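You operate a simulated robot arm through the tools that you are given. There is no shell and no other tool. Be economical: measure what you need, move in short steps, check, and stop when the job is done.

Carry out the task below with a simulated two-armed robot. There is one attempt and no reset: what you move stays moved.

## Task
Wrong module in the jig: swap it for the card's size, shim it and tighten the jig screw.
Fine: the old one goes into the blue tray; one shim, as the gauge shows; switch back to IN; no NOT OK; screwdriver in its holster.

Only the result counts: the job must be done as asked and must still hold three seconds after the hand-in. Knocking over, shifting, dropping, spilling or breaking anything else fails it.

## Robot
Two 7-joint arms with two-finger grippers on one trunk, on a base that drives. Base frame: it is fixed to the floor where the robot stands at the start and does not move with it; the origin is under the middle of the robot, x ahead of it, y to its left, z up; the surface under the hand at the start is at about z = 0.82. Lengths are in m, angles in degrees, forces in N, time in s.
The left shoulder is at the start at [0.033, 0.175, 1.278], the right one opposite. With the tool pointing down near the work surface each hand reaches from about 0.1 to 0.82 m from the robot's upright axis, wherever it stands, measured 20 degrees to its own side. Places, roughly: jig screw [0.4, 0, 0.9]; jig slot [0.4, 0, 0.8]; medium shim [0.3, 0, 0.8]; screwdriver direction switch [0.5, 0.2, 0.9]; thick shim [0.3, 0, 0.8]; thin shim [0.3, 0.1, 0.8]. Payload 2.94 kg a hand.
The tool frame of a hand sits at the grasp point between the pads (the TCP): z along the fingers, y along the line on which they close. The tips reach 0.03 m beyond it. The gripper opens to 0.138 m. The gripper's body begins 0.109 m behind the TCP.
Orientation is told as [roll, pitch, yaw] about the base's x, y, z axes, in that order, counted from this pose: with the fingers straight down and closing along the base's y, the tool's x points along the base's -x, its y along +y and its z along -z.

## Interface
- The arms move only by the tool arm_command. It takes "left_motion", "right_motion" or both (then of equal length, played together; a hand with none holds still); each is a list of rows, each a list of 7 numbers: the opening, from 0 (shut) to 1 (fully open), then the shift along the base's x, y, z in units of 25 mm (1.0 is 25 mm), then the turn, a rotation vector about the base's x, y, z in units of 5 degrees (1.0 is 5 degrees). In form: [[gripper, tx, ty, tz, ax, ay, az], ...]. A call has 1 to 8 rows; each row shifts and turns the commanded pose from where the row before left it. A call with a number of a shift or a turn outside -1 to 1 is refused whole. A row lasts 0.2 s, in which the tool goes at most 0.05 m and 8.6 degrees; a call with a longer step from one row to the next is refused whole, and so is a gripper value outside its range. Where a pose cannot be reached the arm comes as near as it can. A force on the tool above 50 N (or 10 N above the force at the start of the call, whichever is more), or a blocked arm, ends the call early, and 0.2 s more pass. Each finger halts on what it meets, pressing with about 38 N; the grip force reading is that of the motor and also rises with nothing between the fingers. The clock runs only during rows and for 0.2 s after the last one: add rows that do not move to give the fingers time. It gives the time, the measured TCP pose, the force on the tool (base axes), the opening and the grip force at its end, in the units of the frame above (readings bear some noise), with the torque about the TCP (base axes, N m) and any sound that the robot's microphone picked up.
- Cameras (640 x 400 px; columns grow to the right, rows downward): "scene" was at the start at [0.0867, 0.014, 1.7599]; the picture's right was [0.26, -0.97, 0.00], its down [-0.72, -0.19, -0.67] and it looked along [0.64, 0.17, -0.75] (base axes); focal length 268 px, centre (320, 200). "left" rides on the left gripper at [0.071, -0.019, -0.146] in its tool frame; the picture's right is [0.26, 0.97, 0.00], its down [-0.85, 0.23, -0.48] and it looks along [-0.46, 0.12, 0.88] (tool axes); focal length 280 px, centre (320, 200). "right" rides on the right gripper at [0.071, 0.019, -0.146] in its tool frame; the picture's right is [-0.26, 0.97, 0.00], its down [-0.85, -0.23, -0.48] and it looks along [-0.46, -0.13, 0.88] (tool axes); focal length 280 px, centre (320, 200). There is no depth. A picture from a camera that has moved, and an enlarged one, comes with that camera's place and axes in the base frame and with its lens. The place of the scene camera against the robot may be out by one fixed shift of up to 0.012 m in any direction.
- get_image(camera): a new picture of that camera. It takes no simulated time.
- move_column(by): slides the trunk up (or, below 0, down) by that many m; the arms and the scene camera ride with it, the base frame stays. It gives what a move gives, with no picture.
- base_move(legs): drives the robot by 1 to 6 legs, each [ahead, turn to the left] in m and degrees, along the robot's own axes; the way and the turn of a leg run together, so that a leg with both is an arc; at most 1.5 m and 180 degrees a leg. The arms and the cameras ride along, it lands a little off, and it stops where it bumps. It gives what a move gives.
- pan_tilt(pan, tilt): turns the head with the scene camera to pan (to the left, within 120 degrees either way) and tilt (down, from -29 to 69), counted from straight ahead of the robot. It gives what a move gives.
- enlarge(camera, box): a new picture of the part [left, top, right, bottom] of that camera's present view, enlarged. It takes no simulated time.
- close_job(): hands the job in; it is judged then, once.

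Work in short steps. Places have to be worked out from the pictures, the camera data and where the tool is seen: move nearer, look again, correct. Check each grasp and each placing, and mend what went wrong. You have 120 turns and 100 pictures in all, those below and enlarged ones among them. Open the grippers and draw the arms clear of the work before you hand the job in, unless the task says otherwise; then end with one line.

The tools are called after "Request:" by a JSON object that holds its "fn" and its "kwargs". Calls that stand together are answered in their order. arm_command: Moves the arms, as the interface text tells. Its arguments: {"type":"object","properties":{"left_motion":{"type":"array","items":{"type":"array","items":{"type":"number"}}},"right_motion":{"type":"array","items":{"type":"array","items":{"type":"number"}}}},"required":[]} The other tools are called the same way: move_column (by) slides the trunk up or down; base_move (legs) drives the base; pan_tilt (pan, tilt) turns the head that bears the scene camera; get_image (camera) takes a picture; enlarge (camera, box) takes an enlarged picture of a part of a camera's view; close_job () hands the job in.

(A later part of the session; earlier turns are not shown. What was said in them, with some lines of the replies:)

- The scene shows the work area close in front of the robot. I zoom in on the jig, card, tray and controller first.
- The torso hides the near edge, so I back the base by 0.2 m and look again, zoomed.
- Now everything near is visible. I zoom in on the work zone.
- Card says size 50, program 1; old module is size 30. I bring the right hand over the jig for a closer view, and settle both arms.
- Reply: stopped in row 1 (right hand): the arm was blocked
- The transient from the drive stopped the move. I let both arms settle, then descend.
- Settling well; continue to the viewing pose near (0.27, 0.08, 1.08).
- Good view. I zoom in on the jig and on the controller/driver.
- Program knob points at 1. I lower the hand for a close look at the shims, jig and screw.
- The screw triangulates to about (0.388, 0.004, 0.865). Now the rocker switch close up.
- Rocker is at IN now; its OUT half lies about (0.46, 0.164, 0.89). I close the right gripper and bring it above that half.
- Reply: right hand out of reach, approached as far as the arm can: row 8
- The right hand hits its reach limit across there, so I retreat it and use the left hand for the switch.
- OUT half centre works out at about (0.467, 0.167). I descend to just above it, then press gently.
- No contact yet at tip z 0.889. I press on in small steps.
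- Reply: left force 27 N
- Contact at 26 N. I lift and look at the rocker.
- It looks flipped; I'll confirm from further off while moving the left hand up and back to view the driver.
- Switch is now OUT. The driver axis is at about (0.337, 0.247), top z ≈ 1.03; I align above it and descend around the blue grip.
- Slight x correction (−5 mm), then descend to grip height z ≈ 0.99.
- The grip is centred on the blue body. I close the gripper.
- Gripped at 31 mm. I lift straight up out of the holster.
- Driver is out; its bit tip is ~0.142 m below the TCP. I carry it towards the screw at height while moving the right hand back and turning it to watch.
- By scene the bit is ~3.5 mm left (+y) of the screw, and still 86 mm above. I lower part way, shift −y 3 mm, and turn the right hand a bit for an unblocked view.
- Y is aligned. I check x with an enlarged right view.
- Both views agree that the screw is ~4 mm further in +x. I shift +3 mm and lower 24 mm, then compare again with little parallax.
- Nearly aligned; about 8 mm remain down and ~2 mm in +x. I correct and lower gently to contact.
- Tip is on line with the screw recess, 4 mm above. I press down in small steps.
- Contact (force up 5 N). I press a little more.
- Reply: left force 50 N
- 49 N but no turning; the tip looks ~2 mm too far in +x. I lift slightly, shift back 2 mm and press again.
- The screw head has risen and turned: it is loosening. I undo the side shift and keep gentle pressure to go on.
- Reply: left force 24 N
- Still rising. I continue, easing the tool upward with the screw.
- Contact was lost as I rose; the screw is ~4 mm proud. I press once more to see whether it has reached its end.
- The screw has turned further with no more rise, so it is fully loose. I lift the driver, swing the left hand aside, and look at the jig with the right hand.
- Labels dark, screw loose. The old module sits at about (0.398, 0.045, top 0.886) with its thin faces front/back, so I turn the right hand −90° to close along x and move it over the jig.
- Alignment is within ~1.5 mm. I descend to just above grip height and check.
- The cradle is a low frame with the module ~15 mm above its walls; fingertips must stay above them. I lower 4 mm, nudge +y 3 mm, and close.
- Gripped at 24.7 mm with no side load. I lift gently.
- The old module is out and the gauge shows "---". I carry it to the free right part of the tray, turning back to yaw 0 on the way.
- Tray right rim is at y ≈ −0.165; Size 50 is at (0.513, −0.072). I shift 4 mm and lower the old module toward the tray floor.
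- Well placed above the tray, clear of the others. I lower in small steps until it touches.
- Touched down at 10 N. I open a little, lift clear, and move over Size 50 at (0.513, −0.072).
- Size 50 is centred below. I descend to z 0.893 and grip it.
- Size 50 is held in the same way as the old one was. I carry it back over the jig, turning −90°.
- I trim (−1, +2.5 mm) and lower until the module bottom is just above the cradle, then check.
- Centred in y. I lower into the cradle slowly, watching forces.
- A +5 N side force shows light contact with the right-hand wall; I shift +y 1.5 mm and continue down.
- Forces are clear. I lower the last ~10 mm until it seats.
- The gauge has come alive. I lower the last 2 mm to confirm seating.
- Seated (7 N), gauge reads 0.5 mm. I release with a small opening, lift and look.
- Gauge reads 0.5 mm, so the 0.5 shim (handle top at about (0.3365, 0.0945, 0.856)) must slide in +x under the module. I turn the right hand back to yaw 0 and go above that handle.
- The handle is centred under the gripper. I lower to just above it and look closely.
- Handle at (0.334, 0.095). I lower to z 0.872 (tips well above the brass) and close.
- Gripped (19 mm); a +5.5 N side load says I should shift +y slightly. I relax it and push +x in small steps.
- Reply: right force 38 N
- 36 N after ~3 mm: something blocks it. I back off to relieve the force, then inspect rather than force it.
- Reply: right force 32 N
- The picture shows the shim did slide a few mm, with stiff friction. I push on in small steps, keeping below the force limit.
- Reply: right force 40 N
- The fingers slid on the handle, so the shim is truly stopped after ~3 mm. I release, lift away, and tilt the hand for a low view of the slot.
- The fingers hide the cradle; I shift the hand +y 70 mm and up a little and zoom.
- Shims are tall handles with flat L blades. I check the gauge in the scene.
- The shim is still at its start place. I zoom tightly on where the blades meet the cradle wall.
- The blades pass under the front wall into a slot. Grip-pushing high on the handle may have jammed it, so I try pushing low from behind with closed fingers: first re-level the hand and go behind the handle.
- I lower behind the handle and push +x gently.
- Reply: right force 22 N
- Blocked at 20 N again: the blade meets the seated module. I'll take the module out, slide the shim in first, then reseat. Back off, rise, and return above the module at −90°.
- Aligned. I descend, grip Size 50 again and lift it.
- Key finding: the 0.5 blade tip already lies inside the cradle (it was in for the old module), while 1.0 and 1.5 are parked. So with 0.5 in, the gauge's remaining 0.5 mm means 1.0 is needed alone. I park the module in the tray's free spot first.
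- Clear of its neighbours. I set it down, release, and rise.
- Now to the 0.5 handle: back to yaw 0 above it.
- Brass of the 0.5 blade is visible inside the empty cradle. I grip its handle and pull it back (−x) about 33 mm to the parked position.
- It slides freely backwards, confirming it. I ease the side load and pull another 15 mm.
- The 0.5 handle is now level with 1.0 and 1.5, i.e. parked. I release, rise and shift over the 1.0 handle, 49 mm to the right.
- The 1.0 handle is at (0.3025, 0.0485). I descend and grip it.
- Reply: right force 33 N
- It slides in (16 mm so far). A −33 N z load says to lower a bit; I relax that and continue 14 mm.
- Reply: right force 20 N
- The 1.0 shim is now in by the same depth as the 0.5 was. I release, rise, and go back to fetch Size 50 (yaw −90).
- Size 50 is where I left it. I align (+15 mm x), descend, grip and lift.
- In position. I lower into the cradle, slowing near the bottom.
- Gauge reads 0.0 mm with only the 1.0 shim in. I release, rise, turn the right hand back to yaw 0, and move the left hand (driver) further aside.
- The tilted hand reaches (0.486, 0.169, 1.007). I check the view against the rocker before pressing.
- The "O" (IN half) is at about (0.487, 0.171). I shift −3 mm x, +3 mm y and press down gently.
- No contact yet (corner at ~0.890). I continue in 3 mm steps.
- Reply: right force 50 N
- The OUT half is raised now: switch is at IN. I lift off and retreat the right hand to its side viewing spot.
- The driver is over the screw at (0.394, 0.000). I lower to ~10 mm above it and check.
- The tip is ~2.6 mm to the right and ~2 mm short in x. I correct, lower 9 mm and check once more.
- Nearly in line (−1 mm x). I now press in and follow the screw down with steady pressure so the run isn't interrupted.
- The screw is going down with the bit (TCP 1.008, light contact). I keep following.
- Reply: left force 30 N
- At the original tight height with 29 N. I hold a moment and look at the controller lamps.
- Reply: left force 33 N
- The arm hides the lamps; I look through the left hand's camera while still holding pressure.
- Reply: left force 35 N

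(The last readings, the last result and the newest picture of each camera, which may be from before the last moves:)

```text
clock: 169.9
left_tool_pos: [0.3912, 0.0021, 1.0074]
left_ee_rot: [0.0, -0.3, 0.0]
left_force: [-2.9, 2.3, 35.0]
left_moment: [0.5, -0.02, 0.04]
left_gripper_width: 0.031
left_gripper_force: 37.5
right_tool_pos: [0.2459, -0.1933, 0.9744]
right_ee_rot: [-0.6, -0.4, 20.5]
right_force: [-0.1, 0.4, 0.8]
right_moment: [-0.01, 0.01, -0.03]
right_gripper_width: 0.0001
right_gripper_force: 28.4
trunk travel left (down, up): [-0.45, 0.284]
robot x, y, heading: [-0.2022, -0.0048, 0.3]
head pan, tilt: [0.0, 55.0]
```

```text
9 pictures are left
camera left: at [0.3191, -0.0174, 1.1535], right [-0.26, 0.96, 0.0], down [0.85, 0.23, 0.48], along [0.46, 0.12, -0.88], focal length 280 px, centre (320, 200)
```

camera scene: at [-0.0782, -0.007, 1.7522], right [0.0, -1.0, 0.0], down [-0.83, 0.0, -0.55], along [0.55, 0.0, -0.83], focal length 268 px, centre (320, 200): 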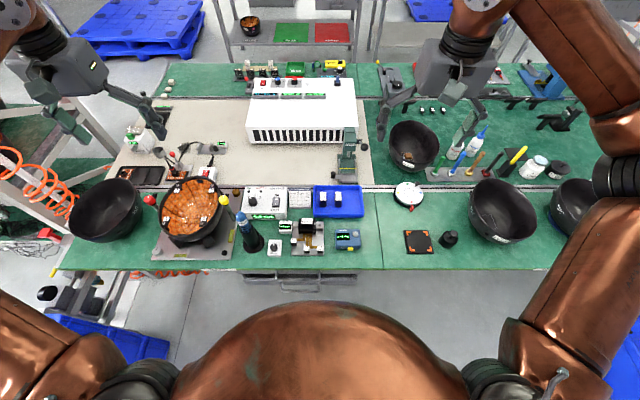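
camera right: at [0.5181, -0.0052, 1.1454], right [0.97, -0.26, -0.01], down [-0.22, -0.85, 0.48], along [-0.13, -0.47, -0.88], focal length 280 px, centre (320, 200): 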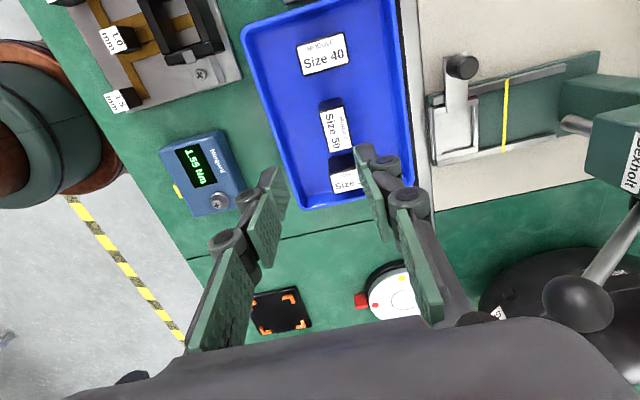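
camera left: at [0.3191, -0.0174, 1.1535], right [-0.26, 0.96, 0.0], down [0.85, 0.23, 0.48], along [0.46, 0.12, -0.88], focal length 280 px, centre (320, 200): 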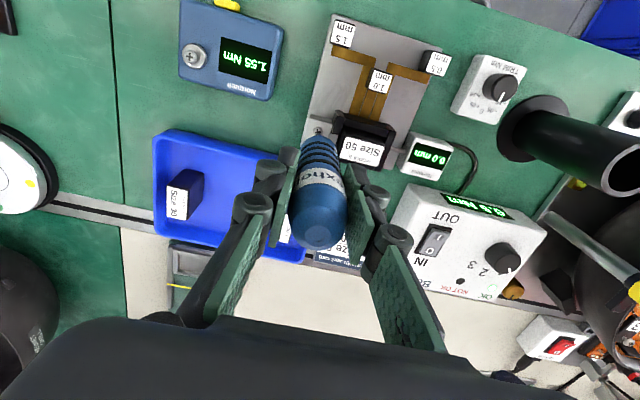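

Request:
{"fn": "enlarge", "kwargs": {"camera": "left", "box": [400, 230, 520, 310]}}

```text
5.00 times, centred on (460, 270) of left
camera zoom: at [0.3191, -0.0174, 1.1535], right [-0.26, 0.96, 0.0], down [0.85, 0.23, 0.48], along [0.46, 0.12, -0.88], focal length 1402 px, centre (-380, -150)
```

zoom: 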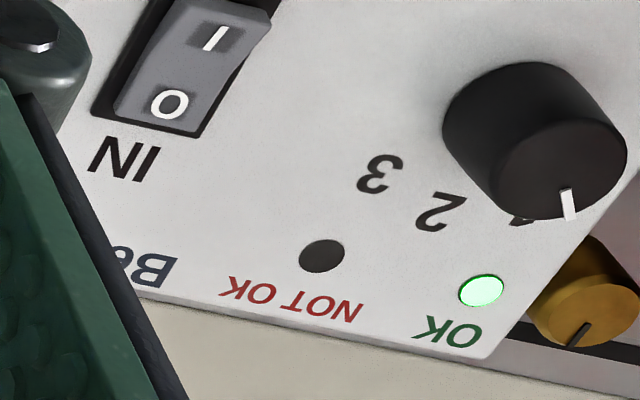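

OK lamp is green, NOT OK dark, switch at IN. I lift the driver straight up and carry it over the holster at (0.335, 0.246).

Request:
{"fn": "arm_command", "kwargs": {"left_motion": [[0, 0, 0, 0.4, 0, 0, 0], [0, 0, 0, 1, 0, 0, 0], [0, 0, 0, 1, 0, 0, 0], [0, 0, 0, 1, 0, 0, 0], [0, 0, 0, 1, 0, 0, 0], [0, 0, 0, 1, 0, 0, 0], [0, 0, 0, 1, 0, 0, 0], [0, 0, 1, 1, 0, 0, 0]]}}

Request:
{"fn": "arm_command", "kwargs": {"left_motion": [[0, -0.3, 1, 0, 0, 0, 0], [0, -0.3, 1, 0, 0, 0, 0], [0, -0.3, 1, 0, 0, 0, 0], [0, -0.3, 1, 0, 0, 0, 0], [0, -0.3, 1, 0, 0, 0, 0], [0, -0.3, 1, 0, 0, 0, 0], [0, -0.3, 1, 0, 0, 0, 0], [0, -0.2, 1, 0, 0, 0, 0]]}}

Request:
{"fn": "arm_command", "kwargs": {"left_motion": [[0, 0, 0.8, 0, 0, 0, 0], [0, 0, 0, 0, 0, 0, 0], [0, 0, 0, 0, 0, 0, 0], [0, 0, 0, 0, 0, 0, 0]]}}

```text
clock: 171.7
left_tool_pos: [0.3904, 0.0298, 1.1926]
left_ee_rot: [-0.1, 0.2, 0.1]
left_force: [0.0, 0.9, -2.4]
left_moment: [-0.07, -0.02, 0.05]
left_gripper_width: 0.0311
left_gripper_force: 37.9
right_tool_pos: [0.2474, -0.1917, 0.9745]
right_ee_rot: [-0.5, -0.3, 20.5]
right_force: [0.7, 0.2, -0.8]
right_moment: [-0.04, 0.02, 0.03]
right_gripper_width: 0.0
right_gripper_force: 28.4
trunk travel left (down, up): [-0.45, 0.284]
robot x, y, heading: [-0.2027, 0.0028, 0.2]
head pan, tilt: [0.0, 55.0]
```

```text
clock: 173.5
left_tool_pos: [0.3365, 0.2296, 1.1912]
left_ee_rot: [-0.1, 0.0, 0.1]
left_force: [0.1, -0.2, -2.9]
left_moment: [-0.04, -0.01, 0.01]
left_gripper_width: 0.0311
left_gripper_force: 38.0
right_tool_pos: [0.2476, -0.1931, 0.9744]
right_ee_rot: [-0.6, -0.3, 20.5]
right_force: [0.5, 0.1, 0.2]
right_moment: [0.0, 0.01, 0.02]
right_gripper_width: 0.0
right_gripper_force: 28.6
trunk travel left (down, up): [-0.45, 0.284]
robot x, y, heading: [-0.2027, 0.0023, -0.2]
head pan, tilt: [0.0, 55.0]
```

```text
clock: 174.5
left_tool_pos: [0.3373, 0.2464, 1.1919]
left_ee_rot: [0.0, 0.1, 0.1]
left_force: [0.4, -0.1, -2.1]
left_moment: [0.01, 0.03, 0.01]
left_gripper_width: 0.0312
left_gripper_force: 37.9
right_tool_pos: [0.2484, -0.1933, 0.9739]
right_ee_rot: [-0.5, -0.2, 20.6]
right_force: [0.1, -0.3, 0.1]
right_moment: [0.01, 0.05, 0.04]
right_gripper_width: 0.0
right_gripper_force: 28.4
trunk travel left (down, up): [-0.45, 0.284]
robot x, y, heading: [-0.2026, 0.0031, 0.4]
head pan, tilt: [0.0, 55.0]
```

Over the holster. I lower until the bit is just above the mouth and check in the scene.

Request:
{"fn": "arm_command", "kwargs": {"left_motion": [[0, -0.08, 0, -1, 0, 0, 0], [0, 0, 0, -1, 0, 0, 0], [0, 0, 0, -1, 0, 0, 0], [0, 0, 0, 0, 0, 0, 0], [0, 0, 0, 0, 0, 0, 0]]}}

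Request:
{"fn": "enlarge", "kwargs": {"camera": "scene", "box": [210, 170, 290, 260]}}

```text
clock: 175.7
left_tool_pos: [0.3341, 0.2457, 1.1158]
left_ee_rot: [-0.1, 0.2, 0.0]
left_force: [0.4, -0.2, -3.2]
left_moment: [-0.02, 0.05, -0.02]
left_gripper_width: 0.0308
left_gripper_force: 38.1
right_tool_pos: [0.2479, -0.194, 0.973]
right_ee_rot: [-0.5, -0.3, 20.6]
right_force: [0.4, 0.7, 0.1]
right_moment: [0.01, -0.03, 0.02]
right_gripper_width: 0.0001
right_gripper_force: 28.6
trunk travel left (down, up): [-0.45, 0.284]
robot x, y, heading: [-0.2014, 0.0004, 0.1]
head pan, tilt: [0.0, 55.0]
```

```text
4.44 times, centred on (250, 215) of scene
camera zoom: at [-0.1191, -0.0063, 1.7509], right [0.0, -1.0, 0.0], down [-0.82, 0.0, -0.57], along [0.57, 0.0, -0.82], focal length 1193 px, centre (631, 133)
```

zoom: 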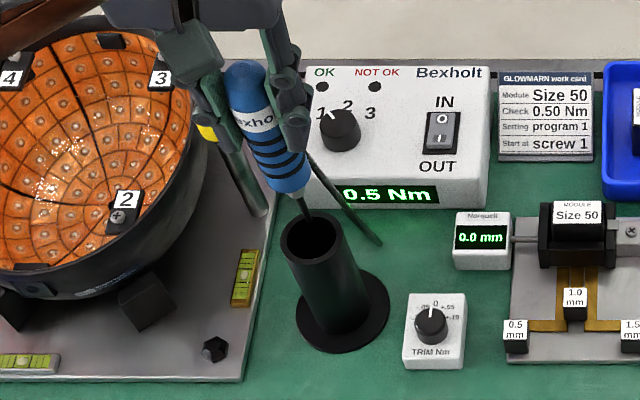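

The bit is over the mouth, mouth centre ~2 mm more in +y. I correct and lower in smooth steps, stopping on force.

Request:
{"fn": "arm_command", "kwargs": {"left_motion": [[0, 0.03, 0.08, -0.4, 0, 0, 0], [0, 0, 0, -0.5, 0, 0, 0], [0, 0, 0, -0.5, 0, 0, 0], [0, 0, 0, -0.5, 0, 0, 0], [0, 0, 0, -0.5, 0, 0, 0], [0, 0, 0, -0.5, 0, 0, 0], [0, 0, 0, 0, 0, 0, 0]]}}

```text
clock: 177.3
left_tool_pos: [0.3363, 0.2481, 1.0416]
left_ee_rot: [0.0, 0.0, 0.1]
left_force: [-0.3, 0.2, -3.2]
left_moment: [0.03, 0.01, 0.0]
left_gripper_width: 0.0313
left_gripper_force: 38.0
right_tool_pos: [0.2491, -0.1939, 0.9736]
right_ee_rot: [-0.5, -0.4, 20.6]
right_force: [0.0, -0.3, -0.2]
right_moment: [-0.02, 0.01, 0.01]
right_gripper_width: 0.0002
right_gripper_force: 28.3
trunk travel left (down, up): [-0.45, 0.284]
robot x, y, heading: [-0.2016, -0.0027, 0.0]
head pan, tilt: [0.0, 55.0]
```

No contact forces. I continue down to the original grip height (~1.000).

Request:
{"fn": "arm_command", "kwargs": {"left_motion": [[0, 0, 0, -0.4, 0, 0, 0], [0, 0, 0, -0.4, 0, 0, 0], [0, 0, 0, -0.4, 0, 0, 0], [0, 0, 0, -0.2, 0, 0, 0], [0, 0, 0, -0.12, 0, 0, 0], [0, 0, 0, -0.1, 0, 0, 0], [0, 0, 0, 0, 0, 0, 0]]}}

```text
clock: 178.0
left_tool_pos: [0.3361, 0.2488, 1.029]
left_ee_rot: [-0.2, -1.1, -0.1]
left_force: [-21.7, -1.9, 29.0]
left_moment: [-0.07, 1.23, -0.04]
left_gripper_width: 0.0311
left_gripper_force: 37.7
right_tool_pos: [0.2461, -0.1938, 0.9754]
right_ee_rot: [-0.4, -0.5, 20.5]
right_force: [1.0, 1.1, -0.8]
right_moment: [0.0, 0.02, 0.0]
right_gripper_width: 0.0001
right_gripper_force: 28.4
trunk travel left (down, up): [-0.45, 0.284]
robot x, y, heading: [-0.2059, -0.0009, 0.2]
head pan, tilt: [0.0, 55.0]
stopped in row 3 (left hand): the force on the tool passed its limit at 60 N (the readings are from after the stop); the commanded pose is now the measured one
```

The body's shoulder met the far (+x) rim. I raise 12 mm, shift −4 mm in x and check.

Request:
{"fn": "arm_command", "kwargs": {"left_motion": [[0, 0, 0, 0.25, 0, 0, 0], [0, 0, 0, 0.25, 0, 0, 0], [0, -0.15, 0, 0, 0, 0, 0], [0, 0, 0, 0, 0, 0, 0], [0, 0, 0, 0, 0, 0, 0]]}}

Request:
{"fn": "enlarge", "kwargs": {"camera": "scene", "box": [220, 180, 280, 230]}}

```text
clock: 179.2
left_tool_pos: [0.3374, 0.25, 1.0374]
left_ee_rot: [-0.1, -0.9, 0.2]
left_force: [-0.3, -0.4, -4.2]
left_moment: [-0.01, 0.03, 0.02]
left_gripper_width: 0.031
left_gripper_force: 37.8
right_tool_pos: [0.2479, -0.1932, 0.9738]
right_ee_rot: [-0.5, -0.3, 20.5]
right_force: [0.0, -0.1, 0.5]
right_moment: [-0.03, -0.02, 0.0]
right_gripper_width: 0.0
right_gripper_force: 28.8
trunk travel left (down, up): [-0.45, 0.284]
robot x, y, heading: [-0.2023, 0.0036, 0.4]
head pan, tilt: [0.0, 55.0]
```

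```text
8.00 times, centred on (250, 205) of scene
camera zoom: at [-0.1192, -0.0063, 1.7509], right [0.0, -1.0, 0.0], down [-0.82, 0.0, -0.57], along [0.57, 0.0, -0.82], focal length 2148 px, centre (880, 160)
```

zoom: 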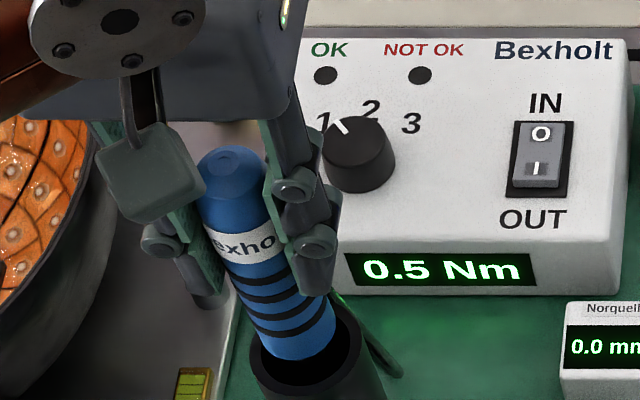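

The driver sits ~4 mm too far +x and ~2.5 mm too far +y, with a 0.9° pitch. I correct all three and lower in small steps.

Request:
{"fn": "arm_command", "kwargs": {"left_motion": [[0, -0.12, -0.1, 0, 0, 0.18, 0], [0, 0, 0, 0, 0, 0, 0], [0, 0, 0, -0.2, 0, 0, 0], [0, 0, 0, -0.2, 0, 0, 0], [0, 0, 0, -0.15, 0, 0, 0], [0, 0, 0, 0, 0, 0, 0]]}}

```text
clock: 180.6
left_tool_pos: [0.3326, 0.2467, 1.0239]
left_ee_rot: [0.1, 0.1, 0.1]
left_force: [-0.2, 0.3, -2.4]
left_moment: [-0.01, 0.01, 0.0]
left_gripper_width: 0.0313
left_gripper_force: 38.0
right_tool_pos: [0.2484, -0.193, 0.9738]
right_ee_rot: [-0.6, -0.2, 20.5]
right_force: [0.6, 0.1, 0.8]
right_moment: [0.01, -0.02, 0.0]
right_gripper_width: 0.0
right_gripper_force: 28.4
trunk travel left (down, up): [-0.45, 0.284]
robot x, y, heading: [-0.2009, -0.0001, 0.2]
head pan, tilt: [0.0, 55.0]
```

It has passed the rim without force. I continue down to ~1.000.

Request:
{"fn": "arm_command", "kwargs": {"left_motion": [[0, 0, 0, -0.2, 0, 0, 0], [0, 0, 0, -0.2, 0, 0, 0], [0, 0, 0, -0.2, 0, 0, 0], [0, 0, 0, -0.2, 0, 0, 0], [0, 0, 0, -0.1, 0, 0, 0], [0, 0, 0, 0, 0, 0, 0]]}}

```text
clock: 182.0
left_tool_pos: [0.333, 0.2465, 1.0015]
left_ee_rot: [0.0, -0.2, 0.2]
left_force: [-0.5, -0.7, -2.6]
left_moment: [0.0, 0.02, 0.02]
left_gripper_width: 0.0311
left_gripper_force: 37.7
right_tool_pos: [0.2488, -0.1925, 0.9729]
right_ee_rot: [-0.6, -0.3, 20.5]
right_force: [0.0, 0.5, 0.4]
right_moment: [-0.03, 0.0, 0.0]
right_gripper_width: 0.0001
right_gripper_force: 28.1
trunk travel left (down, up): [-0.45, 0.284]
robot x, y, heading: [-0.203, -0.0003, 0.1]
head pan, tilt: [0.0, 55.0]
```

Still weight only; I lower a few mm more to seat it.

Request:
{"fn": "arm_command", "kwargs": {"left_motion": [[0, 0, 0, -0.08, 0, 0, 0], [0, 0, 0, -0.06, 0, 0, 0], [0, 0, 0, -0.06, 0, 0, 0], [0, 0, 0, 0, 0, 0, 0]]}}

```text
clock: 183.0
left_tool_pos: [0.3328, 0.2468, 0.9986]
left_ee_rot: [0.0, -0.3, 0.3]
left_force: [2.2, 4.7, 13.3]
left_moment: [0.36, -0.3, 0.02]
left_gripper_width: 0.031
left_gripper_force: 38.1
right_tool_pos: [0.2473, -0.1936, 0.9732]
right_ee_rot: [-0.5, -0.2, 20.5]
right_force: [0.4, -0.1, -0.6]
right_moment: [-0.02, 0.01, -0.02]
right_gripper_width: 0.0
right_gripper_force: 28.7
trunk travel left (down, up): [-0.45, 0.284]
robot x, y, heading: [-0.2037, -0.0007, 0.3]
head pan, tilt: [0.0, 55.0]
```

The driver is seated at its original depth (13 N). I release, open, and raise the left hand.

Request:
{"fn": "arm_command", "kwargs": {"left_motion": [[0.2, 0, 0, 0.06, 0, 0, 0], [0.35, 0, 0, 0, 0, 0, 0], [0.5, 0, 0, 0, 0, 0, 0], [0.5, 0, 0, 0, 0, 0, 0], [0.5, 0, 0, 0.5, 0, 0, 0], [0.5, 0, 0, 1, 0, 0, 0], [0.5, 0, 0, 1, 0, 0, 0], [0.5, 0, 0, 1, 0, 0, 0]]}}

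Request:
{"fn": "arm_command", "kwargs": {"left_motion": [[0.5, 0, 0, 1, 0, 0, 0], [0.5, 0, 0, 1, 0, 0, 0], [0.5, 0, 0, 1, 0, 0, 0], [0.7, 0, 0.5, 1, 0, 0, 0], [0.9, -0.3, 1, 0, 0, 0, 0], [1, -0.3, 1, 0, 0, 0, 0], [1, -0.3, 1, 0, 0, 0, 0], [1, 0, 0, 0, 0, 0, 0]], "right_motion": [[0, 0, -1, 1, 0, 0, 0], [0, 0, -1, 1, 0, 0, 0], [0, 0, -0.5, 1, 0, 0, 0], [0.2, 0, 0, 1, 0, 0, 0], [0.5, 0, 0, 0, 0, 0, 0], [0.8, 0, 0, 0, 0, 0, 0], [1, 0, 0, 0, 0, 0, 0], [1, 0, 0, 0, 0, 0, 0]]}}

Request:
{"fn": "enlarge", "kwargs": {"camera": "scene", "box": [220, 160, 400, 270]}}

```text
clock: 184.8
left_tool_pos: [0.3341, 0.2456, 1.0862]
left_ee_rot: [0.0, 0.0, 0.0]
left_force: [-1.0, 0.2, 0.9]
left_moment: [0.02, -0.02, -0.02]
left_gripper_width: 0.0691
left_gripper_force: 0.0
right_tool_pos: [0.2484, -0.1925, 0.974]
right_ee_rot: [-0.4, -0.3, 20.5]
right_force: [0.1, 0.0, -0.6]
right_moment: [0.02, -0.01, -0.01]
right_gripper_width: 0.0001
right_gripper_force: 28.0
trunk travel left (down, up): [-0.45, 0.284]
robot x, y, heading: [-0.1994, -0.0044, 0.4]
head pan, tilt: [0.0, 55.0]
```

```text
clock: 186.6
left_tool_pos: [0.3131, 0.3325, 1.1852]
left_ee_rot: [0.0, -0.1, 0.2]
left_force: [0.1, -0.1, -0.7]
left_moment: [0.03, -0.01, 0.0]
left_gripper_width: 0.1379
left_gripper_force: 0.0
right_tool_pos: [0.2505, -0.2567, 1.0725]
right_ee_rot: [-0.5, -0.3, 20.5]
right_force: [0.7, -0.5, 0.0]
right_moment: [0.04, 0.02, 0.03]
right_gripper_width: 0.0996
right_gripper_force: 0.0
trunk travel left (down, up): [-0.45, 0.284]
robot x, y, heading: [-0.202, 0.0001, 0.2]
head pan, tilt: [0.0, 55.0]
```

```text
3.56 times, centred on (310, 215) of scene
camera zoom: at [-0.1192, -0.0074, 1.7509], right [0.0, -1.0, 0.0], down [-0.82, 0.0, -0.57], along [0.57, 0.0, -0.82], focal length 954 px, centre (356, 147)
```

zoom: 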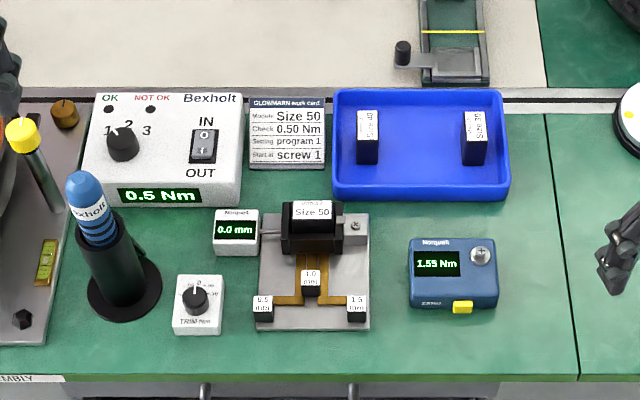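

Everything is in its final state: driver in its holster, switch at IN, gauge 0.0 with only the 1.0 shim in, Size 30 in the tray, hands clear. I hand the job in.

Request:
{"fn": "close_job", "kwargs": {}}

```text
The job is handed in.
```

The job is handed in. Size 50 sits in the jig on the 1.0 mm shim only, and the gauge reads 0.0 mm. I pulled out the 0.5 shim left from the old module. The screw was tightened to a green OK, with no NOT OK seen at any check. Size 30 is in the blue tray, the switch is back at IN and the screwdriver is in its holster. I did not run the card's 0.50 Nm check on the separate torque tester, as the task did not ask for it.
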